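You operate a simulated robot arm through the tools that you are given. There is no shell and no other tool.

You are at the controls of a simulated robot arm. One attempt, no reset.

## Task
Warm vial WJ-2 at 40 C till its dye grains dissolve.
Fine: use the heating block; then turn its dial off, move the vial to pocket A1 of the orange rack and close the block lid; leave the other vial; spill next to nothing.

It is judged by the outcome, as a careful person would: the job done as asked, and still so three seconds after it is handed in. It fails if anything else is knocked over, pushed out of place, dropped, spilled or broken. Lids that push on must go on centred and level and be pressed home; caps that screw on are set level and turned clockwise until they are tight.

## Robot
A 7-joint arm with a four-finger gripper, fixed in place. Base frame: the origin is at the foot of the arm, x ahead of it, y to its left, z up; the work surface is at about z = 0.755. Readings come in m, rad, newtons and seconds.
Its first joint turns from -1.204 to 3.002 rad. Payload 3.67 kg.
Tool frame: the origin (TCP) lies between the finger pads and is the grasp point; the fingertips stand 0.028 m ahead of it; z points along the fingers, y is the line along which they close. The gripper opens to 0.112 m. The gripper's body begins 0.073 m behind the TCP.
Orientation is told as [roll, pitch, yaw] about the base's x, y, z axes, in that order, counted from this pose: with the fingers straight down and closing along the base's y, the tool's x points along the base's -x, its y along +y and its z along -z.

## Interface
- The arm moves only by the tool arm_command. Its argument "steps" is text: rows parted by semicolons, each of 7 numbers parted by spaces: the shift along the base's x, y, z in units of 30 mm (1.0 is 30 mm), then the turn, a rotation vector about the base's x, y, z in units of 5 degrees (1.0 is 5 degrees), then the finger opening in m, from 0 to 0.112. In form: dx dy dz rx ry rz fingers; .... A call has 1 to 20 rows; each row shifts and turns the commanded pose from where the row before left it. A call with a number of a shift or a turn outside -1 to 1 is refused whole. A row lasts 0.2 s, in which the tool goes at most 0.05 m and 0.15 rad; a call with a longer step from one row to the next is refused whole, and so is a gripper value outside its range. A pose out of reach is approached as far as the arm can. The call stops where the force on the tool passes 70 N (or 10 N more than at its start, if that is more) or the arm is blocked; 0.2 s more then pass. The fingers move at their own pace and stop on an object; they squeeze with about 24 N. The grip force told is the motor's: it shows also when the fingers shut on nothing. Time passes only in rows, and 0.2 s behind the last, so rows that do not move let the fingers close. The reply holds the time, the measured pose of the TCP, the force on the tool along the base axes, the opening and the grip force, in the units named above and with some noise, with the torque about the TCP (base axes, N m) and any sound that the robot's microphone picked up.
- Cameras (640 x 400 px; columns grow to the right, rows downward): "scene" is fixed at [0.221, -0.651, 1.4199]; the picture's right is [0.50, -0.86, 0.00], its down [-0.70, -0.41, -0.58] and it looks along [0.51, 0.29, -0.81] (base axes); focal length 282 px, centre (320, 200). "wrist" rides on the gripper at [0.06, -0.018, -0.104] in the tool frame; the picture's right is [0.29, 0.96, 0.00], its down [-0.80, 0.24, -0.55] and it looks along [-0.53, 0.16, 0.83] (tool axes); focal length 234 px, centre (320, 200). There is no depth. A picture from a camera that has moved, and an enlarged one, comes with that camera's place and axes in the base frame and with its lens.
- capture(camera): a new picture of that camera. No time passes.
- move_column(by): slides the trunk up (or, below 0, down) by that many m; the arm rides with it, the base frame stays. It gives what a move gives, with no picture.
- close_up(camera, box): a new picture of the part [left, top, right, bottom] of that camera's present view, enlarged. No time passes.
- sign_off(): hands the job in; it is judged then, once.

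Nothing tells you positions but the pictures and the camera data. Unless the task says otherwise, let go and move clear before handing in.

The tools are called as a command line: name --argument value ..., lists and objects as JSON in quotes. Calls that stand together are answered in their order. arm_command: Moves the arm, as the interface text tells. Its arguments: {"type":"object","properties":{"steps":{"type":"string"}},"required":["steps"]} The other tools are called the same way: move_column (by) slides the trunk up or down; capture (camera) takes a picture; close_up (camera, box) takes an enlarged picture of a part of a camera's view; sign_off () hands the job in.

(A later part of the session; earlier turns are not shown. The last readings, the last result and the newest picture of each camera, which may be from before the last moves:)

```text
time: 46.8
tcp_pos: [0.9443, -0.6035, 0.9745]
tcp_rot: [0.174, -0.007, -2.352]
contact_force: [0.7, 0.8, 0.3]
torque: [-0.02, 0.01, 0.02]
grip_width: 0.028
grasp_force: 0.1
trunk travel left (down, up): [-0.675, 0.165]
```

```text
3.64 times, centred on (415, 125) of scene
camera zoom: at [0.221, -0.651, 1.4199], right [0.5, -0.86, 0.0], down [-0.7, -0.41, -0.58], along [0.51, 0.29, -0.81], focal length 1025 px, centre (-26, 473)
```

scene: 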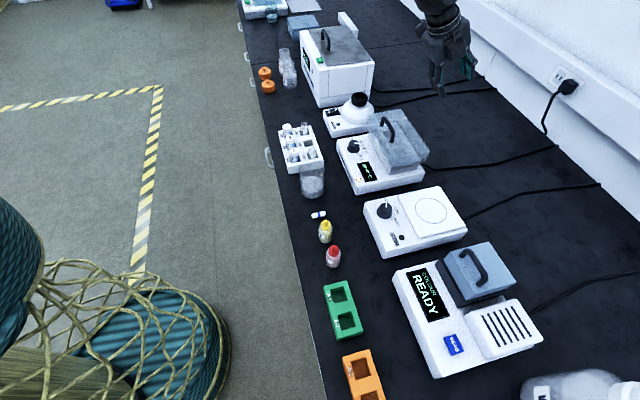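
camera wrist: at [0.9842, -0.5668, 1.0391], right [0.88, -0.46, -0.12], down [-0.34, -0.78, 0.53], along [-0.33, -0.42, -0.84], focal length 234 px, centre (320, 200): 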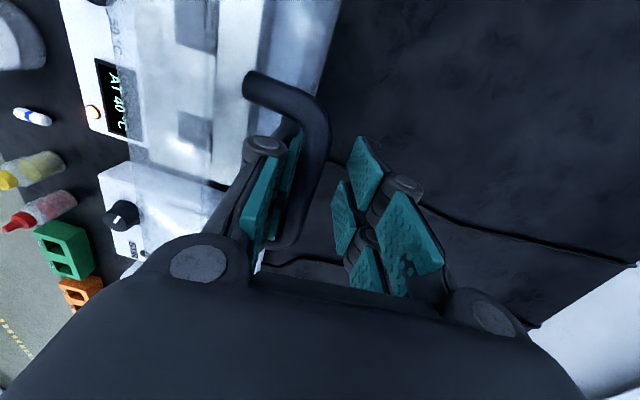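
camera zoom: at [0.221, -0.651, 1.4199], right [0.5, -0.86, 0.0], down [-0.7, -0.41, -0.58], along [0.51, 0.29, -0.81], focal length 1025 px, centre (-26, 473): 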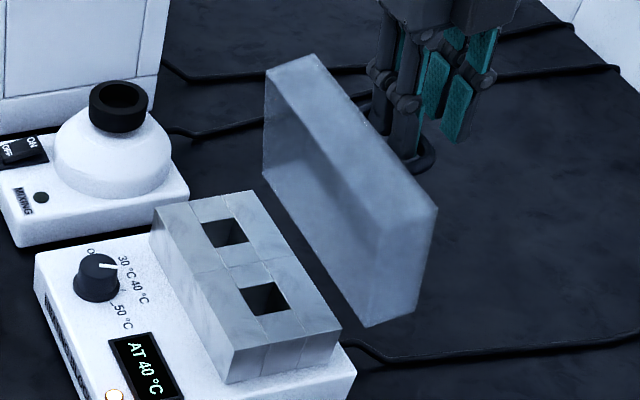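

arm_command --steps "0 0 0.3 0 0 0 0.028; 0 0 0.4 0 0 0 0.028; 0 0 0.6 0 0 0 0.028; 0 0 1 0 0 0 0.028; 0 0 0 0 0 0 0.028"

capture --camera "wrist"

capture --camera "scene"

```text
time: 48.0
tcp_pos: [0.9466, -0.6041, 1.0422]
tcp_rot: [0.175, -0.008, -2.351]
contact_force: [-0.4, 1.0, 0.3]
torque: [0.01, -0.01, 0.0]
grip_width: 0.028
grasp_force: 0.1
trunk travel left (down, up): [-0.675, 0.165]
```

```text
taken
camera wrist: at [0.964, -0.5367, 1.1416], right [0.87, -0.46, 0.16], down [-0.46, -0.66, 0.59], along [-0.16, -0.59, -0.79], focal length 234 px, centre (320, 200)
```

wrist: 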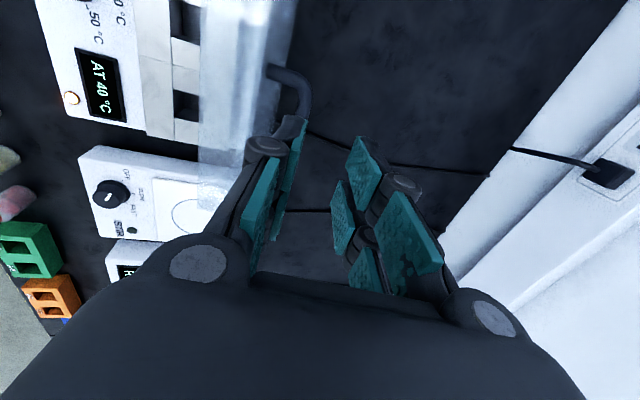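

```text
taken
```

scene: 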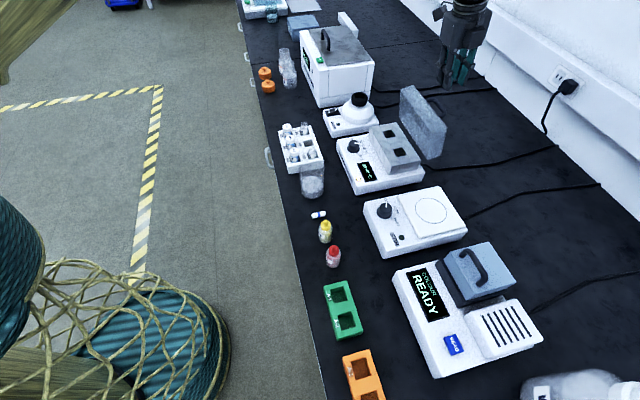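

The lid now stands open by itself and the arm is clear of it. I return upright to yaw -45° in front of the block, to measure the open wells from above.

arm_command --steps "0 0 0.1 0.707 0.707 0 0.05; 0 0 0.1 0.707 0.707 0 0.05; -0.443 0.333 0 0 0 1 0.05; -0.443 0.333 0 0 0 1 0.05; -0.443 0.333 0 0 0 1 0.05; -0.443 0.333 0 0 0 1 0.05; -0.443 0.333 0 0 0 1 0.05; -0.443 0.333 0 0 0 1 0.05; -0.443 0.333 0 0 0 1 0.05; -0.443 0.333 0 0 0 1 0.05; -0.443 0.333 0 0 0 1 0.05; -0.443 0.333 0 0 0 1 0.05; -0.443 0.333 0 0 0 1 0.05; -0.443 0.333 0 0 0 1 0.05; -0.443 0.333 0 0 0 1 0.05; -0.443 0.333 0 0 0 1 0.05; -0.443 0.333 0 0 0 1 0.05; -0.443 0.333 0 0 0 1 0.05; -0.443 0.333 0 0 0 1 0.05; -0.443 0.333 0 0 0 1 0.05"

capture --camera "wrist"

close_up --camera "scene" --box '[330, 80, 450, 200]'

```text
time: 52.2
tcp_pos: [0.7061, -0.4221, 1.0505]
tcp_rot: [0.002, -0.005, -0.776]
contact_force: [0.4, 0.5, -1.0]
torque: [-0.02, -0.04, 0.0]
grip_width: 0.0499
grasp_force: 0.0
trunk travel left (down, up): [-0.675, 0.165]
```

```text
taken
camera wrist: at [0.6507, -0.3942, 1.1538], right [0.47, 0.88, 0.0], down [0.73, -0.39, 0.56], along [0.49, -0.26, -0.83], focal length 234 px, centre (320, 200)
```

wrist: 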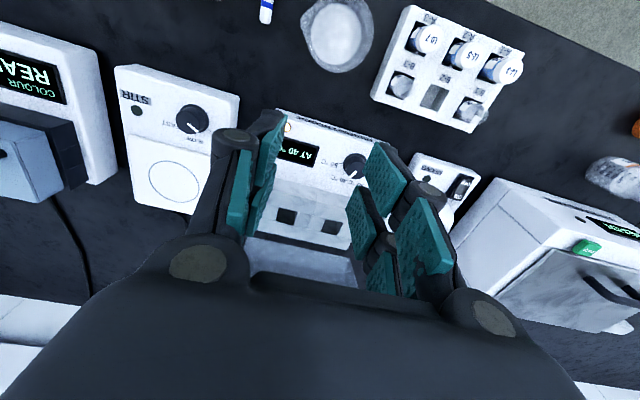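

```text
3.33 times, centred on (390, 140) of scene
camera zoom: at [0.221, -0.651, 1.4199], right [0.5, -0.86, 0.0], down [-0.7, -0.41, -0.58], along [0.51, 0.29, -0.81], focal length 940 px, centre (87, 400)
```

zoom: 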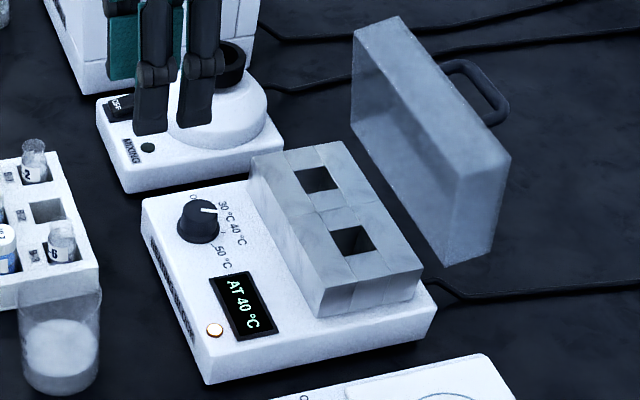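

The lid stays open, clearly upright. I enlarge both views of the wells to measure them.

close_up --camera "wrist" --box '[250, 170, 370, 280]'

close_up --camera "scene" --box '[365, 120, 435, 180]'

```text
3.64 times, centred on (310, 225) of wrist
camera zoom: at [0.6507, -0.3942, 1.1538], right [0.47, 0.88, 0.0], down [0.73, -0.39, 0.56], along [0.49, -0.26, -0.83], focal length 852 px, centre (356, 109)
```

zoom: 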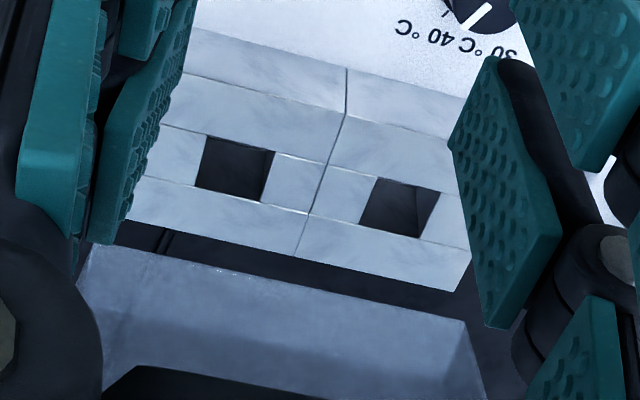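

```text
6.67 times, centred on (400, 150) of scene
camera zoom: at [0.221, -0.651, 1.4199], right [0.5, -0.86, 0.0], down [-0.7, -0.41, -0.58], along [0.51, 0.29, -0.81], focal length 1880 px, centre (-213, 533)
```

zoom: 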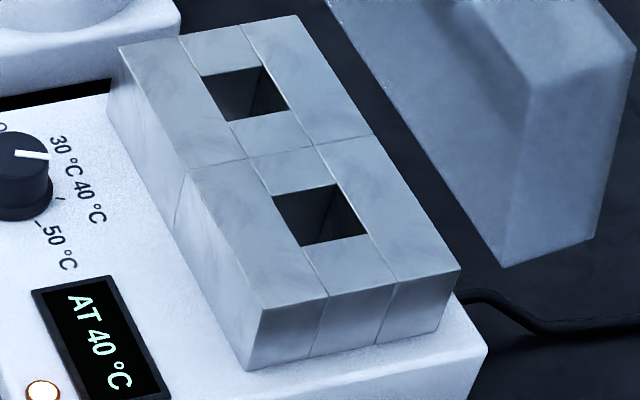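

The wells are about 30 mm square, centred near (0.839, -0.558) and (0.897, -0.501), with the block top at z about 0.843. I will use the right-hand one at (0.839, -0.558). Now I move over to hover above WJ-2.

arm_command --steps "0.6 0.857 -0.6 0 0 0 0.05; 0.6 0.857 -0.6 0 0 0 0.05; 0.6 0.857 -0.7 0 0 0 0.05; 0.6 0.857 -0.7 0 0 0 0.05; 0.6 0.857 -0.7 0 0 0 0.05; 0.6 0.857 -0.85 0 0 0 0.05; 0.6 0.857 -0.85 0 0 0 0.05; 0 0 0 0 0 0 0.05"

capture --camera "wrist"

close_up --camera "wrist" --box '[240, 80, 400, 220]'

close_up --camera "scene" --box '[270, 80, 350, 180]'

```text
time: 54.0
tcp_pos: [0.8336, -0.2433, 0.902]
tcp_rot: [0.0, -0.006, -0.778]
contact_force: [0.0, -0.2, 0.7]
torque: [0.02, -0.03, 0.02]
grip_width: 0.05
grasp_force: 0.1
trunk travel left (down, up): [-0.675, 0.165]
```

```text
taken
camera wrist: at [0.778, -0.215, 1.0049], right [0.47, 0.88, 0.0], down [0.73, -0.39, 0.56], along [0.49, -0.26, -0.83], focal length 234 px, centre (320, 200)
```

wrist: 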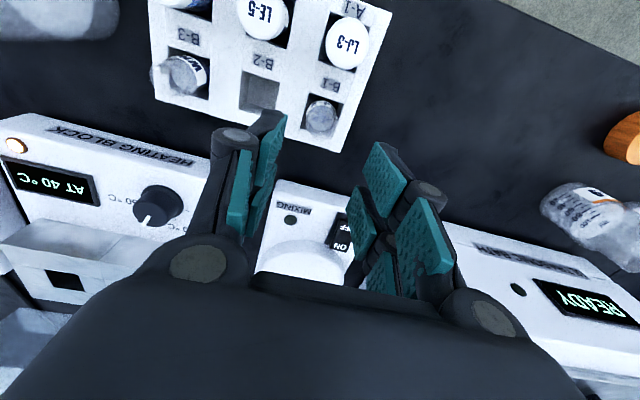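

```text
2.86 times, centred on (320, 150) of wrist
camera zoom: at [0.778, -0.215, 1.0049], right [0.47, 0.88, 0.0], down [0.73, -0.39, 0.56], along [0.49, -0.26, -0.83], focal length 669 px, centre (320, 343)
```

zoom: 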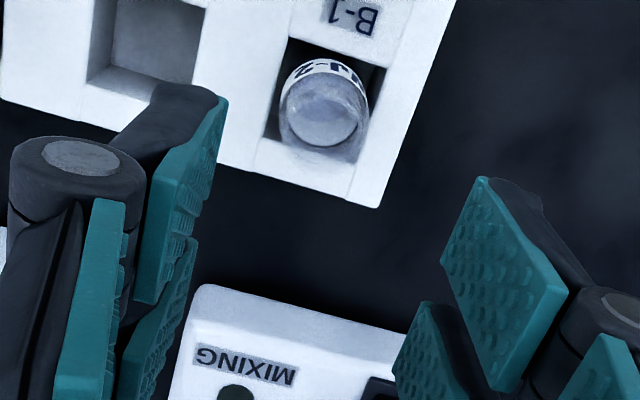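

```text
4.00 times, centred on (310, 130) of scene
camera zoom: at [0.221, -0.651, 1.4199], right [0.5, -0.86, 0.0], down [-0.7, -0.41, -0.58], along [0.51, 0.29, -0.81], focal length 1128 px, centre (360, 480)
```

zoom: 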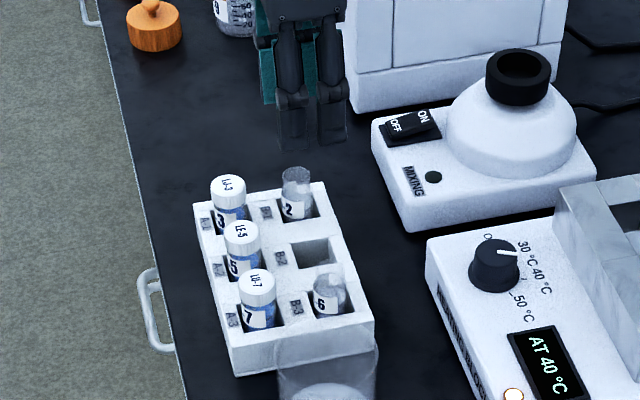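

close_up --camera "wrist" --box '[290, 80, 350, 140]'

close_up --camera "scene" --box '[325, 110, 365, 145]'

close_up --camera "scene" --box '[285, 110, 325, 145]'

```text
6.67 times, centred on (320, 110) of wrist
camera zoom: at [0.778, -0.215, 1.0049], right [0.47, 0.88, 0.0], down [0.73, -0.39, 0.56], along [0.49, -0.26, -0.83], focal length 1561 px, centre (320, 800)
```

zoom: 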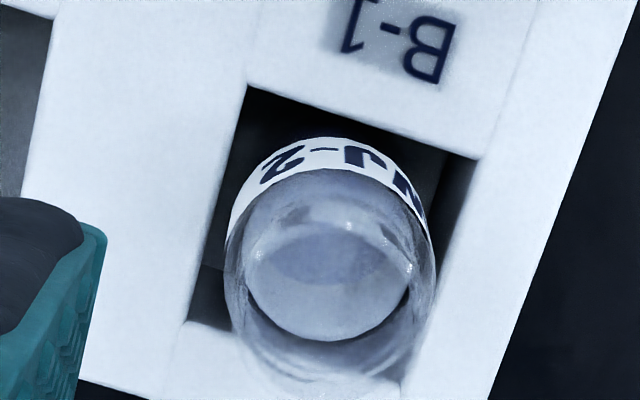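

```text
11.43 times, centred on (345, 128) of scene
camera zoom: at [0.221, -0.651, 1.4199], right [0.5, -0.86, 0.0], down [-0.7, -0.41, -0.58], along [0.51, 0.29, -0.81], focal length 3222 px, centre (34, 1029)
```

zoom: 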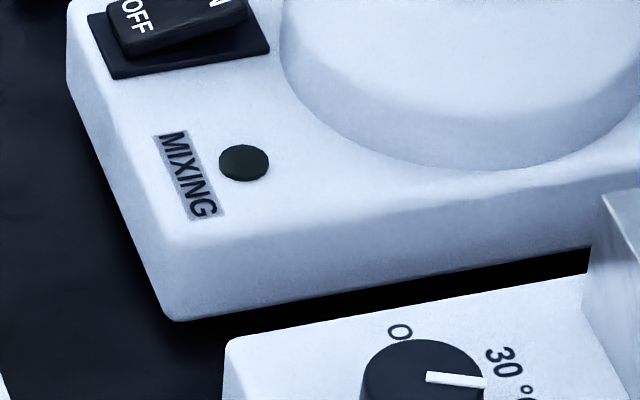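

```text
11.43 times, centred on (305, 128) of scene
camera zoom: at [0.221, -0.651, 1.4199], right [0.5, -0.86, 0.0], down [-0.7, -0.41, -0.58], along [0.51, 0.29, -0.81], focal length 3222 px, centre (491, 1029)
```

zoom: 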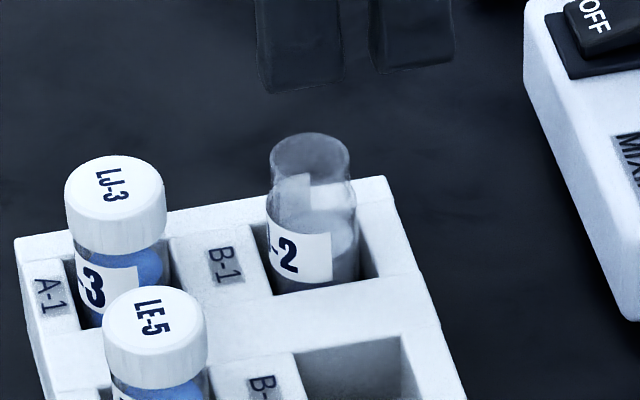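

The close wrist view puts the vial's rim near (0.826, -0.239), about 8 mm from below the tool. I correct for that, come a little lower (still above the rim), and check again.

arm_command --steps "-0.12 0.075 -0.5 0 0 0 0.05; -0.12 0.075 -0.5 0 0 0 0.05; 0 0 0 0 0 0 0.05"

close_up --camera "wrist" --box '[260, 80, 380, 200]'

close_up --camera "scene" --box '[275, 95, 335, 155]'

```text
time: 54.8
tcp_pos: [0.8255, -0.2389, 0.8708]
tcp_rot: [0.002, -0.005, -0.777]
contact_force: [-0.7, -0.5, -0.1]
torque: [-0.04, 0.02, 0.0]
grip_width: 0.05
grasp_force: 0.0
trunk travel left (down, up): [-0.675, 0.165]
```

```text
3.33 times, centred on (320, 140) of wrist
camera zoom: at [0.7716, -0.2108, 0.9739], right [0.47, 0.88, 0.0], down [0.73, -0.39, 0.56], along [0.49, -0.26, -0.83], focal length 781 px, centre (320, 400)
```

zoom: 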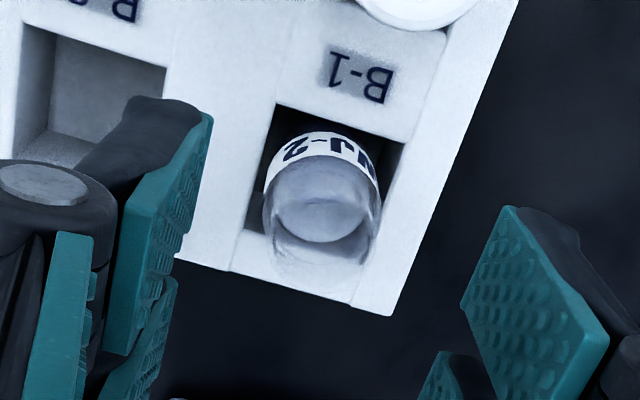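

```text
6.67 times, centred on (305, 125) of scene
camera zoom: at [0.221, -0.651, 1.4199], right [0.5, -0.86, 0.0], down [-0.7, -0.41, -0.58], along [0.51, 0.29, -0.81], focal length 1880 px, centre (420, 700)
```

zoom: 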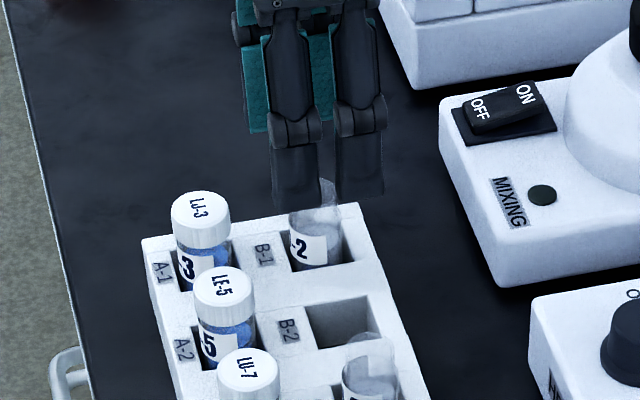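

The vial is now centred under the tool. I descend toward grasp height, keeping the fingertips clear of the rack top.

arm_command --steps "0 0 -0.5 0 0 0 0.05; 0 0 -0.5 0 0 0 0.05; 0 0 -0.4 0 0 0 0.05; 0 0 0 0 0 0 0.05"

close_up --camera "wrist" --box '[240, 80, 400, 240]'

close_up --camera "scene" --box '[275, 95, 335, 155]'

```text
time: 55.8
tcp_pos: [0.8258, -0.2388, 0.8291]
tcp_rot: [0.002, -0.005, -0.78]
contact_force: [-0.1, -0.7, 0.6]
torque: [0.0, -0.02, -0.02]
grip_width: 0.0496
grasp_force: 0.2
trunk travel left (down, up): [-0.675, 0.165]
```

```text
2.50 times, centred on (320, 160) of wrist
camera zoom: at [0.7703, -0.2101, 0.9325], right [0.47, 0.88, 0.0], down [0.73, -0.39, 0.56], along [0.49, -0.26, -0.83], focal length 585 px, centre (320, 300)
```

zoom: 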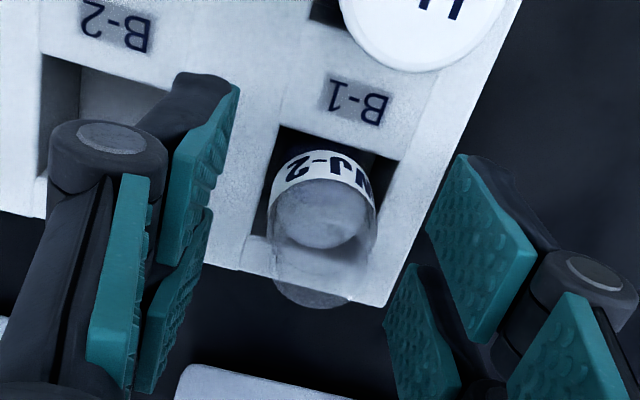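

```text
6.67 times, centred on (305, 125) of scene
camera zoom: at [0.221, -0.651, 1.4199], right [0.5, -0.86, 0.0], down [-0.7, -0.41, -0.58], along [0.51, 0.29, -0.81], focal length 1880 px, centre (420, 700)
```

zoom: 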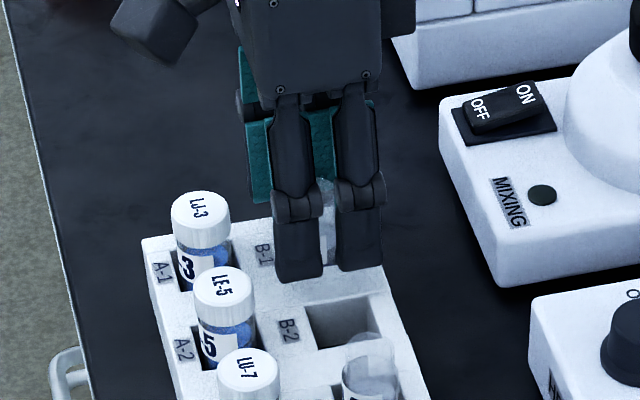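

Alignment holds. I lower 6 mm more and close gently on the vial.

arm_command --steps "0 0 -0.2 0 0 0 0.05; 0 0 0 0 0 0 0.035; 0 0 0 0 0 0 0.02; 0 0 0 0 0 0 0.02; 0 0 0 0 0 0 0.02"

close_up --camera "wrist" --box '[240, 80, 400, 240]'

close_up --camera "scene" --box '[275, 95, 335, 155]'

```text
time: 57.0
tcp_pos: [0.8257, -0.2389, 0.8219]
tcp_rot: [0.002, -0.004, -0.777]
contact_force: [0.4, 0.0, 2.6]
torque: [-0.01, -0.07, -0.01]
grip_width: 0.0228
grasp_force: 23.9
trunk travel left (down, up): [-0.675, 0.165]
```

```text
2.50 times, centred on (320, 160) of wrist
camera zoom: at [0.7709, -0.2101, 0.9263], right [0.47, 0.88, 0.0], down [0.73, -0.39, 0.56], along [0.49, -0.26, -0.83], focal length 585 px, centre (320, 300)
```

zoom: 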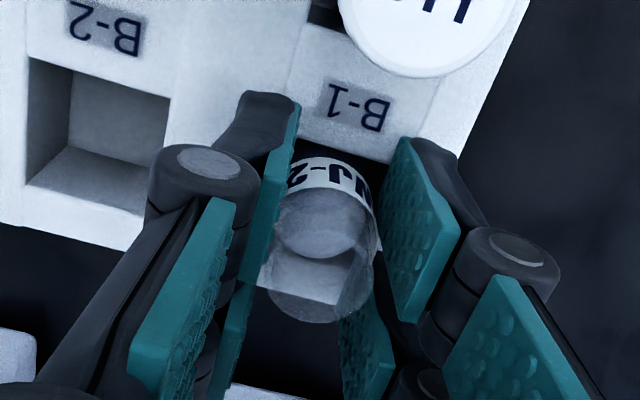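

```text
6.67 times, centred on (305, 125) of scene
camera zoom: at [0.221, -0.651, 1.4199], right [0.5, -0.86, 0.0], down [-0.7, -0.41, -0.58], along [0.51, 0.29, -0.81], focal length 1880 px, centre (420, 700)
```

zoom: 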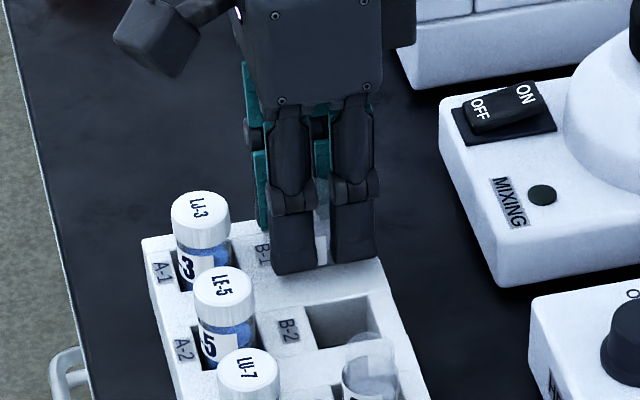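

The vial is gripped at 22.8 mm. I lift it slowly and check that it comes along upright.

arm_command --steps "0 0 0.1 0 0 0 0.015; 0 0 0.2 0 0 0 0.015; 0 0 0.3 0 0 0 0.015; 0 0 0.4 0 0 0 0.015; 0 0 0.4 0 0 0 0.015; 0 0 0.4 0 0 0 0.015; 0 0 0.3 0 0 0 0.015; 0 0 0.2 0 0 0 0.015; 0 0 0 0 0 0 0.015"

close_up --camera "wrist" --box '[240, 80, 400, 240]'

close_up --camera "scene" --box '[275, 75, 345, 155]'

```text
time: 59.0
tcp_pos: [0.8264, -0.239, 0.8922]
tcp_rot: [0.003, -0.007, -0.78]
contact_force: [-0.3, -0.2, -0.8]
torque: [0.02, 0.0, 0.02]
grip_width: 0.0229
grasp_force: 23.9
trunk travel left (down, up): [-0.675, 0.165]
```

```text
2.50 times, centred on (320, 160) of wrist
camera zoom: at [0.7706, -0.211, 0.9965], right [0.47, 0.88, 0.0], down [0.73, -0.39, 0.56], along [0.49, -0.26, -0.83], focal length 585 px, centre (320, 300)
```

zoom: 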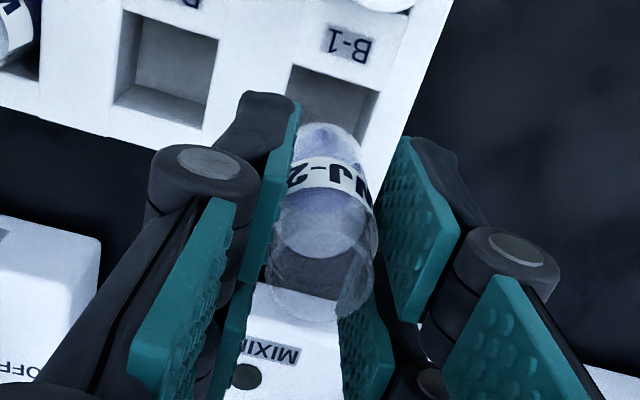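

```text
5.00 times, centred on (310, 115) of scene
camera zoom: at [0.221, -0.651, 1.4199], right [0.5, -0.86, 0.0], down [-0.7, -0.41, -0.58], along [0.51, 0.29, -0.81], focal length 1410 px, centre (370, 625)
```

zoom: 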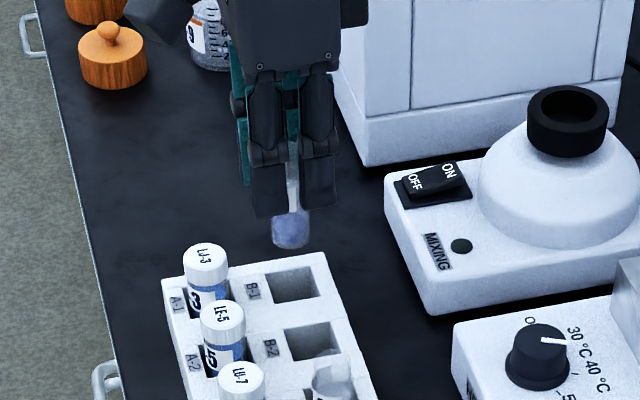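

The vial is out of the rack and upright, its bottom about 60 mm below its rim. I raise it to travel height and carry it smoothly toward the right-hand well.

arm_command --steps "0 0 0.3 0 0 0 0.015; 0 0 0.6 0 0 0 0.015; 0 0 0.7 0 0 0 0.015; 0 0 0.6 0 0 0 0.015; 0 0 0.4 0 0 0 0.015; 0 -0.2 0.2 0 0 0 0.015; 0.02 -0.4 0 0 0 0 0.015; 0.02 -0.6 0 0 0 0 0.015; 0.02 -0.7 0 0 0 0 0.015; 0.02 -0.7 0 0 0 0 0.015; 0.02 -0.7 0 0 0 0 0.015; 0.02 -0.7 0 0 0 0 0.015; 0.02 -0.7 0 0 0 0 0.015; 0.02 -0.7 0 0 0 0 0.015; 0.02 -0.7 0 0 0 0 0.015; 0.02 -0.7 0 0 0 0 0.015; 0.02 -0.7 0 0 0 0 0.015; 0.02 -0.6 0 0 0 0 0.015; 0.02 -0.4 0 0 0 0 0.015; 0.02 -0.2 0 0 0 0 0.015"

capture --camera "wrist"

capture --camera "scene"

```text
time: 63.2
tcp_pos: [0.8334, -0.5005, 0.9754]
tcp_rot: [0.0, -0.005, -0.779]
contact_force: [0.0, 0.2, -0.6]
torque: [-0.01, -0.05, 0.02]
grip_width: 0.0225
grasp_force: 24.3
trunk travel left (down, up): [-0.675, 0.165]
```

```text
taken
camera wrist: at [0.7783, -0.4729, 1.079], right [0.47, 0.88, 0.0], down [0.73, -0.39, 0.56], along [0.49, -0.26, -0.83], focal length 234 px, centre (320, 200)
```

wrist: 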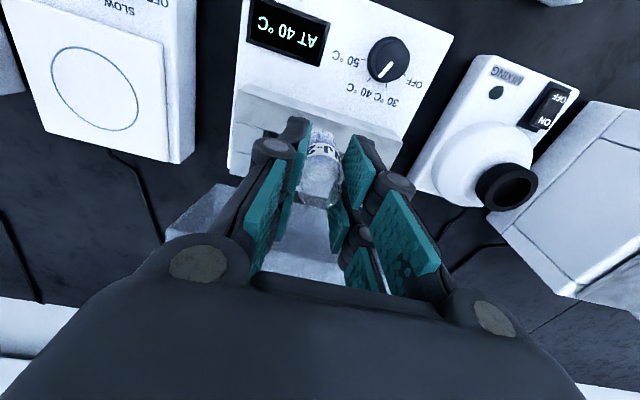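

```text
taken
```

scene: 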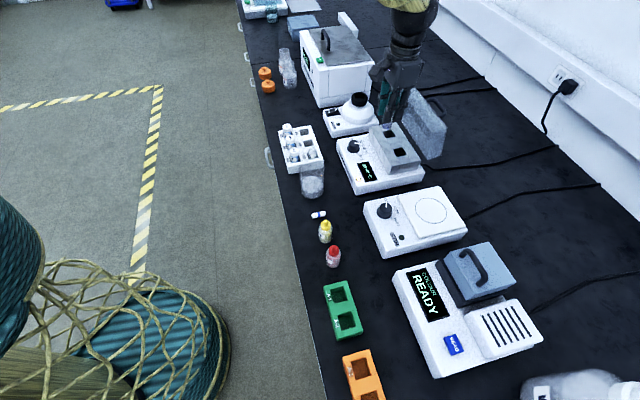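

close_up --camera "wrist" --box '[220, 60, 420, 220]'

close_up --camera "scene" --box '[340, 60, 460, 200]'

```text
2.50 times, centred on (320, 140) of wrist
camera zoom: at [0.7783, -0.4729, 1.079], right [0.47, 0.88, 0.0], down [0.73, -0.39, 0.56], along [0.49, -0.26, -0.83], focal length 585 px, centre (320, 350)
```

zoom: 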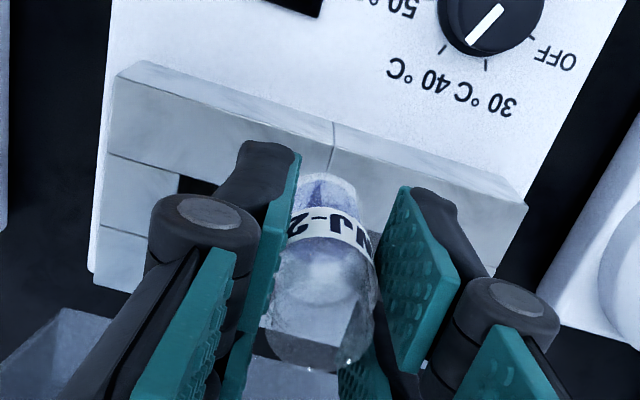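

```text
2.86 times, centred on (400, 130) of scene
camera zoom: at [0.221, -0.651, 1.4199], right [0.5, -0.86, 0.0], down [-0.7, -0.41, -0.58], along [0.51, 0.29, -0.81], focal length 806 px, centre (91, 400)
```

zoom: 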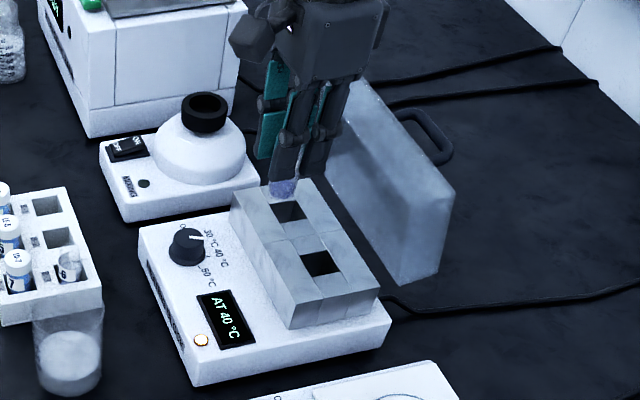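

I am between the two wells, above the block. I slide over to the right-hand well at the same height and then look again.

arm_command --steps "0.02 -0.2 0 0 0 0 0.015; 0.03 -0.4 0 0 0 0 0.015; 0.04 -0.5 -0.1 0 0 0 0.015; 0.04 -0.4 -0.2 0 0 0 0.015; 0.03 -0.25 -0.3 0 0 0 0.015; 0.01 -0.15 -0.3 0 0 0 0.015; 0 0 -0.2 0 0 0 0.015; 0 0 0 0 0 0 0.015"

close_up --camera "wrist" --box '[220, 60, 420, 220]'

close_up --camera "scene" --box '[360, 90, 440, 190]'

```text
time: 65.0
tcp_pos: [0.8383, -0.5558, 0.9424]
tcp_rot: [0.002, -0.006, -0.779]
contact_force: [0.1, -0.2, -0.2]
torque: [0.0, 0.0, 0.0]
grip_width: 0.0227
grasp_force: 24.4
trunk travel left (down, up): [-0.675, 0.165]
```

```text
2.50 times, centred on (320, 140) of wrist
camera zoom: at [0.7834, -0.5288, 1.0462], right [0.47, 0.88, 0.0], down [0.73, -0.39, 0.56], along [0.49, -0.26, -0.83], focal length 585 px, centre (320, 350)
```

zoom: 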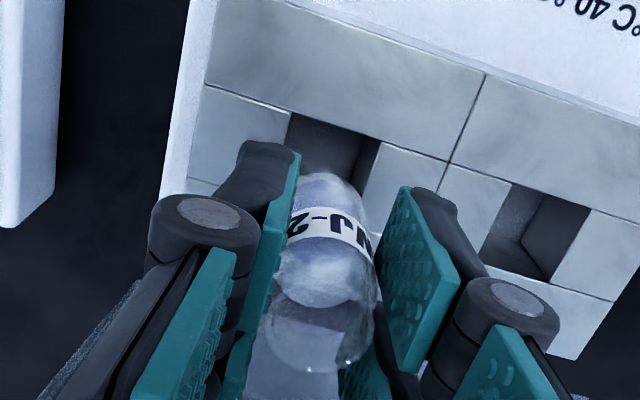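

```text
4.00 times, centred on (400, 140) of scene
camera zoom: at [0.221, -0.651, 1.4199], right [0.5, -0.86, 0.0], down [-0.7, -0.41, -0.58], along [0.51, 0.29, -0.81], focal length 1128 px, centre (0, 440)
```

zoom: 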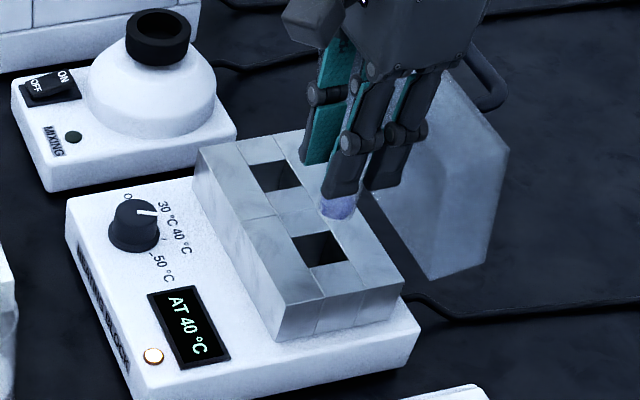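

By the wrist view, well R's centre computes to (0.838, -0.556), which is within about 1 mm of the tool. I lower the vial slowly, watching the force.

arm_command --steps "0 0 -0.2 0 0 0 0.015; 0 0 -0.3 0 0 0 0.015; 0 0 -0.3 0 0 0 0.015; 0 0 -0.2 0 0 0 0.015; 0 0 0 0 0 0 0.015"

close_up --camera "wrist" --box '[240, 80, 400, 220]'

close_up --camera "scene" --box '[370, 110, 430, 180]'

```text
time: 66.2
tcp_pos: [0.8408, -0.5575, 0.913]
tcp_rot: [0.002, -0.005, -0.781]
contact_force: [-0.1, -0.9, -0.7]
torque: [0.01, -0.03, -0.01]
grip_width: 0.0223
grasp_force: 24.1
trunk travel left (down, up): [-0.675, 0.165]
```

```text
2.86 times, centred on (320, 150) of wrist
camera zoom: at [0.7841, -0.529, 1.0166], right [0.47, 0.88, 0.0], down [0.73, -0.39, 0.56], along [0.49, -0.26, -0.83], focal length 669 px, centre (320, 343)
```

zoom: 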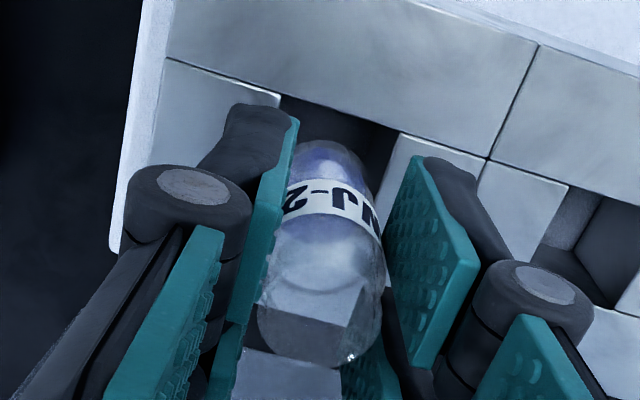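

```text
5.71 times, centred on (400, 145) of scene
camera zoom: at [0.221, -0.651, 1.4199], right [0.5, -0.86, 0.0], down [-0.7, -0.41, -0.58], along [0.51, 0.29, -0.81], focal length 1611 px, centre (-137, 514)
```

zoom: 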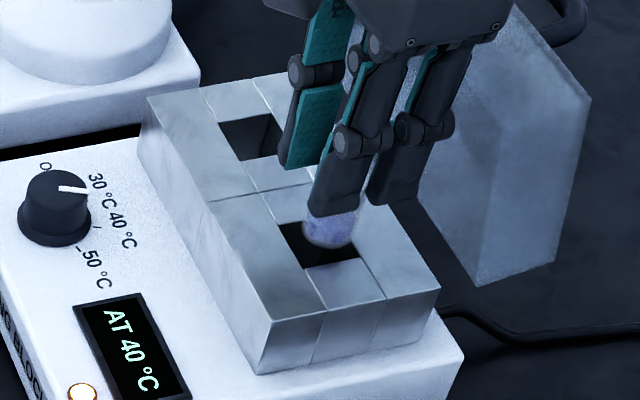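

The vial's bottom is just above the well and nearly centred. I nudge it about 2.5 mm toward me and start lowering it in.

arm_command --steps "-0.02 0.04 0 0 0 0 0.015; -0.017 0.04 -0.1 0 0 0 0.015; 0 0 -0.2 0 0 0 0.015; 0 0 -0.2 0 0 0 0.015; 0 0 0 0 0 0 0.015"

close_up --camera "wrist" --box '[240, 80, 400, 220]'

close_up --camera "scene" --box '[370, 110, 430, 180]'

```text
time: 67.4
tcp_pos: [0.8379, -0.5564, 0.8971]
tcp_rot: [0.0, -0.005, -0.779]
contact_force: [-0.2, 0.3, -0.8]
torque: [0.0, 0.01, 0.0]
grip_width: 0.0226
grasp_force: 24.0
trunk travel left (down, up): [-0.675, 0.165]
```

```text
2.86 times, centred on (320, 150) of wrist
camera zoom: at [0.7829, -0.5272, 1.001], right [0.47, 0.88, 0.0], down [0.73, -0.39, 0.56], along [0.49, -0.26, -0.83], focal length 669 px, centre (320, 343)
```

zoom: 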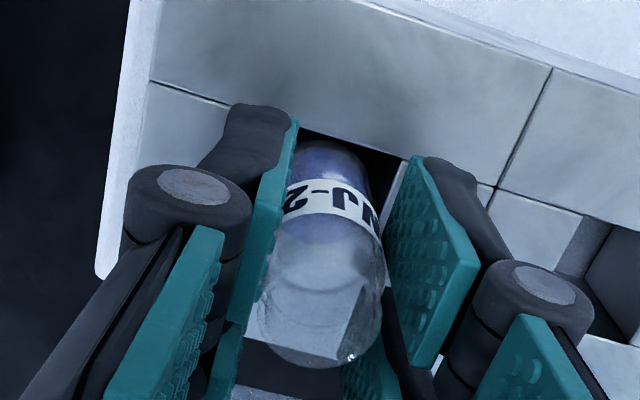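

```text
5.71 times, centred on (400, 145) of scene
camera zoom: at [0.221, -0.651, 1.4199], right [0.5, -0.86, 0.0], down [-0.7, -0.41, -0.58], along [0.51, 0.29, -0.81], focal length 1611 px, centre (-137, 514)
```

zoom: 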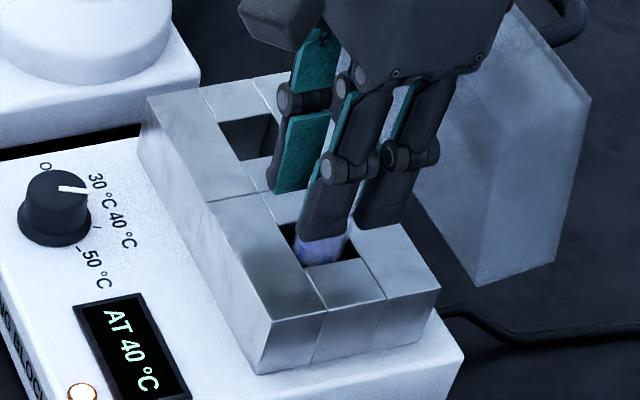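

The vial is entering the well with no contact. I continue down in small steps.

arm_command --steps "0 0 -0.15 0 0 0 0.015; 0 0 -0.15 0 0 0 0.015; 0 0 -0.1 0 0 0 0.015; 0 0 0 0 0 0 0.015"

close_up --camera "scene" --box '[370, 110, 430, 180]'

```text
time: 68.4
tcp_pos: [0.8383, -0.5561, 0.8848]
tcp_rot: [0.003, -0.005, -0.778]
contact_force: [0.5, -1.1, 0.4]
torque: [-0.01, -0.03, 0.0]
grip_width: 0.0227
grasp_force: 24.1
trunk travel left (down, up): [-0.675, 0.165]
```

```text
5.71 times, centred on (400, 145) of scene
camera zoom: at [0.221, -0.651, 1.4199], right [0.5, -0.86, 0.0], down [-0.7, -0.41, -0.58], along [0.51, 0.29, -0.81], focal length 1611 px, centre (-137, 514)
```

zoom: 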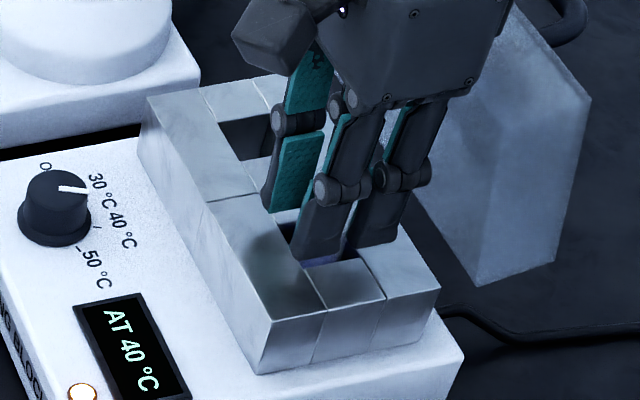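

arm_command --steps "0 0 -0.07 0 0 0 0.015; 0 0 -0.07 0 0 0 0.015; 0 0 -0.07 0 0 0 0.015; 0 0 0 0 0 0 0.015"

close_up --camera "wrist" --box '[240, 80, 400, 220]'

close_up --camera "scene" --box '[370, 110, 430, 180]'

```text
time: 69.4
tcp_pos: [0.8374, -0.5551, 0.8782]
tcp_rot: [0.002, -0.005, -0.781]
contact_force: [-0.3, -0.1, -0.8]
torque: [-0.02, -0.03, 0.0]
grip_width: 0.0227
grasp_force: 23.6
trunk travel left (down, up): [-0.675, 0.165]
```

```text
2.86 times, centred on (320, 150) of wrist
camera zoom: at [0.7822, -0.5273, 0.9823], right [0.47, 0.88, 0.0], down [0.73, -0.39, 0.56], along [0.49, -0.26, -0.83], focal length 669 px, centre (320, 343)
```

zoom: 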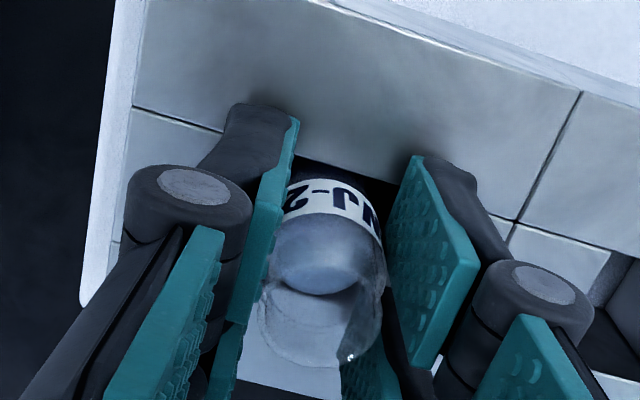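

```text
5.71 times, centred on (400, 145) of scene
camera zoom: at [0.221, -0.651, 1.4199], right [0.5, -0.86, 0.0], down [-0.7, -0.41, -0.58], along [0.51, 0.29, -0.81], focal length 1611 px, centre (-137, 514)
```

zoom: 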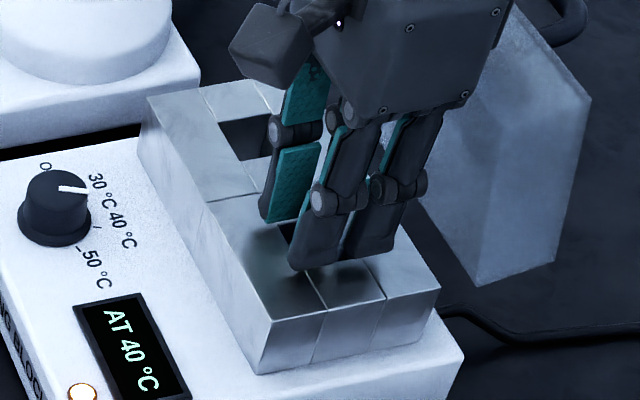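

arm_command --steps "0 0 -0.04 0 0 0 0.015; 0 0 -0.04 0 0 0 0.015; 0 0 0 0 0 0 0.015"

close_up --camera "scene" --box '[385, 120, 425, 165]'

capture --camera "wrist"

```text
time: 70.2
tcp_pos: [0.8382, -0.5558, 0.8763]
tcp_rot: [0.003, -0.005, -0.779]
contact_force: [1.0, -0.2, 0.0]
torque: [-0.04, 0.01, 0.0]
grip_width: 0.0229
grasp_force: 24.1
trunk travel left (down, up): [-0.675, 0.165]
```

```text
8.89 times, centred on (405, 142) of scene
camera zoom: at [0.221, -0.651, 1.4199], right [0.5, -0.86, 0.0], down [-0.7, -0.41, -0.58], along [0.51, 0.29, -0.81], focal length 2506 px, centre (-436, 711)
```

zoom: 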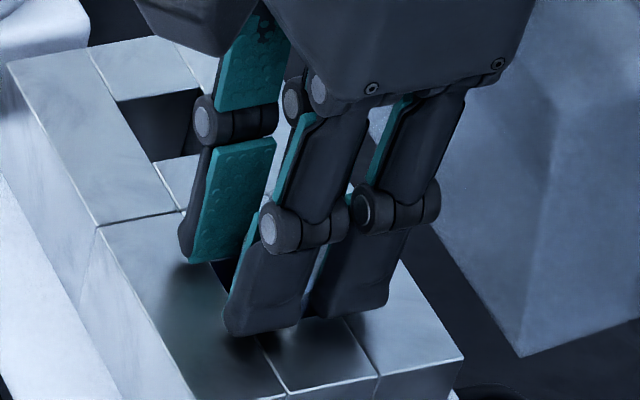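

```text
taken
camera wrist: at [0.7825, -0.5272, 0.9799], right [0.47, 0.88, 0.0], down [0.73, -0.39, 0.56], along [0.49, -0.26, -0.83], focal length 234 px, centre (320, 200)
```

wrist: 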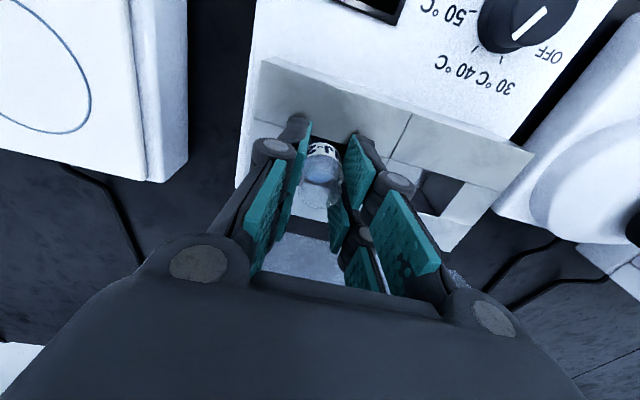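

close_up --camera "wrist" --box '[390, 130, 500, 240]'

close_up --camera "wrist" --box '[280, 110, 380, 210]'

```text
3.64 times, centred on (445, 185) of wrist
camera zoom: at [0.7825, -0.5272, 0.9799], right [0.47, 0.88, 0.0], down [0.73, -0.39, 0.56], along [0.49, -0.26, -0.83], focal length 852 px, centre (-134, 254)
```

zoom: 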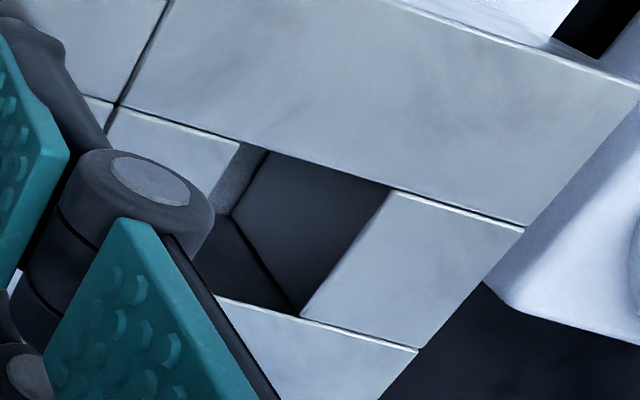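

```text
4.00 times, centred on (330, 160) of wrist
camera zoom: at [0.7825, -0.5272, 0.9799], right [0.47, 0.88, 0.0], down [0.73, -0.39, 0.56], along [0.49, -0.26, -0.83], focal length 937 px, centre (280, 360)
```

zoom: 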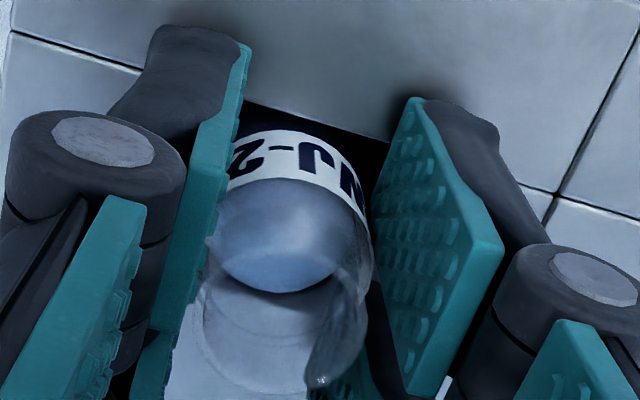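

The well's floor measures about z 0.806, and the vial's bottom is about 8 mm above it with my fingertips just above the block's top. I lower the last couple of millimetres gently, feeling for contact, so the release drop is minimal.

arm_command --steps "0 0 -0.03 0 0 0 0.015; 0 0 -0.03 0 0 0 0.015; 0 0 0 0 0 0 0.015"

```text
time: 71.0
tcp_pos: [0.8378, -0.5548, 0.8739]
tcp_rot: [0.001, -0.005, -0.778]
contact_force: [-0.2, 0.1, -0.7]
torque: [-0.02, -0.01, 0.02]
grip_width: 0.0224
grasp_force: 25.0
trunk travel left (down, up): [-0.675, 0.165]
```

arm_command --steps "0 0 -0.03 0 0 0 0.015; 0 0 -0.03 0 0 0 0.015; 0 0 0 0 0 0 0.015"

close_up --camera "scene" --box '[385, 120, 425, 165]'

```text
time: 71.8
tcp_pos: [0.8376, -0.5545, 0.873]
tcp_rot: [0.001, -0.005, -0.777]
contact_force: [0.2, 0.1, 1.1]
torque: [-0.04, -0.01, 0.0]
grip_width: 0.0226
grasp_force: 24.5
trunk travel left (down, up): [-0.675, 0.165]
```

```text
8.89 times, centred on (405, 142) of scene
camera zoom: at [0.221, -0.651, 1.4199], right [0.5, -0.86, 0.0], down [-0.7, -0.41, -0.58], along [0.51, 0.29, -0.81], focal length 2506 px, centre (-436, 711)
```

zoom: 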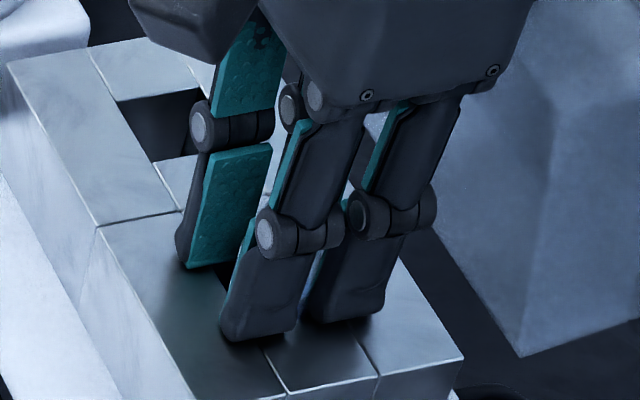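

arm_command --steps "0 0 -0.03 0 0 0 0.015; 0 0 -0.03 0 0 0 0.015; 0 0 0 0 0 0 0.015"

```text
time: 72.6
tcp_pos: [0.8379, -0.5542, 0.8716]
tcp_rot: [0.004, -0.006, -0.781]
contact_force: [-1.5, -0.4, 11.7]
torque: [-0.39, -0.45, -0.05]
grip_width: 0.0226
grasp_force: 24.3
trunk travel left (down, up): [-0.675, 0.165]
```

The 11.7 N contact acts about 50 mm ahead of the tool, so it is the gripper's palm on the upright lid's top edge, not the vial. I back up 1.5 mm and release; the vial has about 4 mm left to settle.

arm_command --steps "0 0 0.05 0 0 0 0.015; 0 0 0 0 0 0 0.02; 0 0 0 0 0 0 0.024; 0 0 0 0 0 0 0.026; 0 0 0 0 0 0 0.03; 0 0 0 0 0 0 0.036"

close_up --camera "wrist" --box '[240, 80, 400, 220]'

close_up --camera "scene" --box '[370, 100, 440, 170]'

```text
time: 74.0
tcp_pos: [0.8392, -0.5545, 0.8729]
tcp_rot: [0.002, -0.006, -0.777]
contact_force: [-0.7, 1.2, 4.6]
torque: [-0.2, -0.17, -0.06]
grip_width: 0.0362
grasp_force: 0.0
trunk travel left (down, up): [-0.675, 0.165]
```

```text
2.86 times, centred on (320, 150) of wrist
camera zoom: at [0.783, -0.5263, 0.9767], right [0.47, 0.88, 0.0], down [0.73, -0.39, 0.56], along [0.49, -0.26, -0.83], focal length 669 px, centre (320, 343)
```

zoom: 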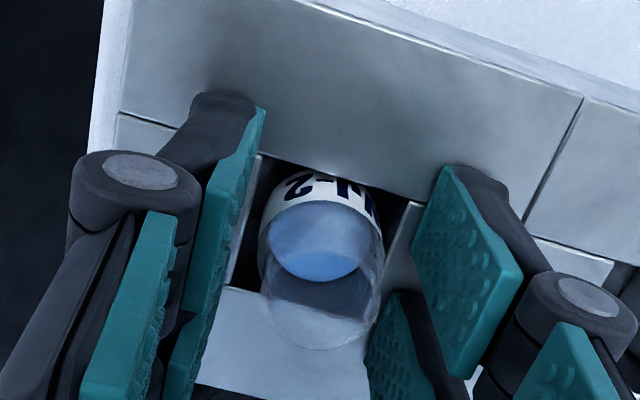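

```text
5.71 times, centred on (405, 135) of scene
camera zoom: at [0.221, -0.651, 1.4199], right [0.5, -0.86, 0.0], down [-0.7, -0.41, -0.58], along [0.51, 0.29, -0.81], focal length 1611 px, centre (-166, 571)
```

zoom: 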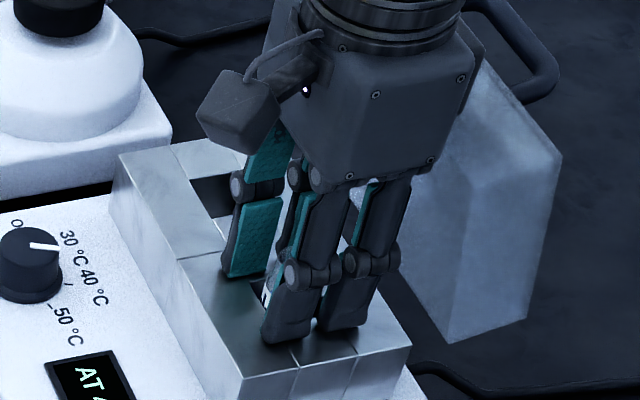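

The vial stands in the well, and its liquid is already turning blue. I rise straight up clear of it.

arm_command --steps "0 0 0.2 0 0 0 0.036; 0 0 0.3 0 0 0 0.036; 0 0 0.5 0 0 0 0.036; 0 0 0.7 0 0 0 0.036; 0 0 0.8 0 0 0 0.036; 0 0 0.8 0 0 0 0.036; -0.3 0.3 0.3 0 0 0 0.036; -0.6 0.6 0 0 0 0 0.036; -0.8 0.8 0 0 0 0 0.036; -0.8 0.8 0 0 0 0 0.036; -0.6 0.6 0 0 0 0 0.036; 0 0 0 0 0 0 0.036"

capture --camera "wrist"

close_up --camera "scene" --box '[340, 80, 460, 200]'

```text
time: 76.6
tcp_pos: [0.7463, -0.4613, 0.9806]
tcp_rot: [0.003, -0.004, -0.777]
contact_force: [-0.1, 0.4, -0.1]
torque: [-0.02, 0.05, 0.0]
grip_width: 0.036
grasp_force: 0.1
trunk travel left (down, up): [-0.675, 0.165]
```

```text
taken
camera wrist: at [0.6902, -0.4338, 1.0853], right [0.47, 0.88, 0.0], down [0.73, -0.39, 0.56], along [0.49, -0.26, -0.83], focal length 234 px, centre (320, 200)
```

wrist: 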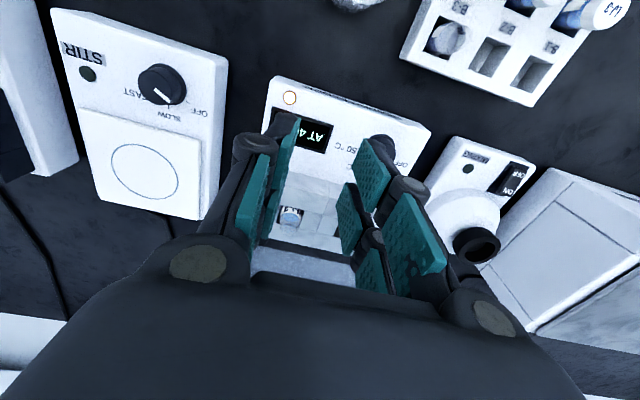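

```text
3.33 times, centred on (400, 140) of scene
camera zoom: at [0.221, -0.651, 1.4199], right [0.5, -0.86, 0.0], down [-0.7, -0.41, -0.58], along [0.51, 0.29, -0.81], focal length 940 px, centre (53, 400)
```

zoom: 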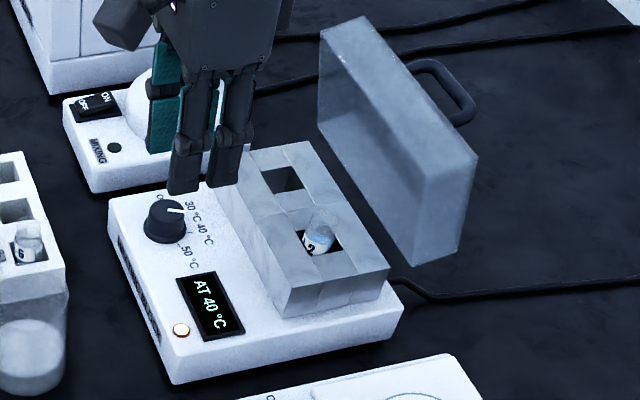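

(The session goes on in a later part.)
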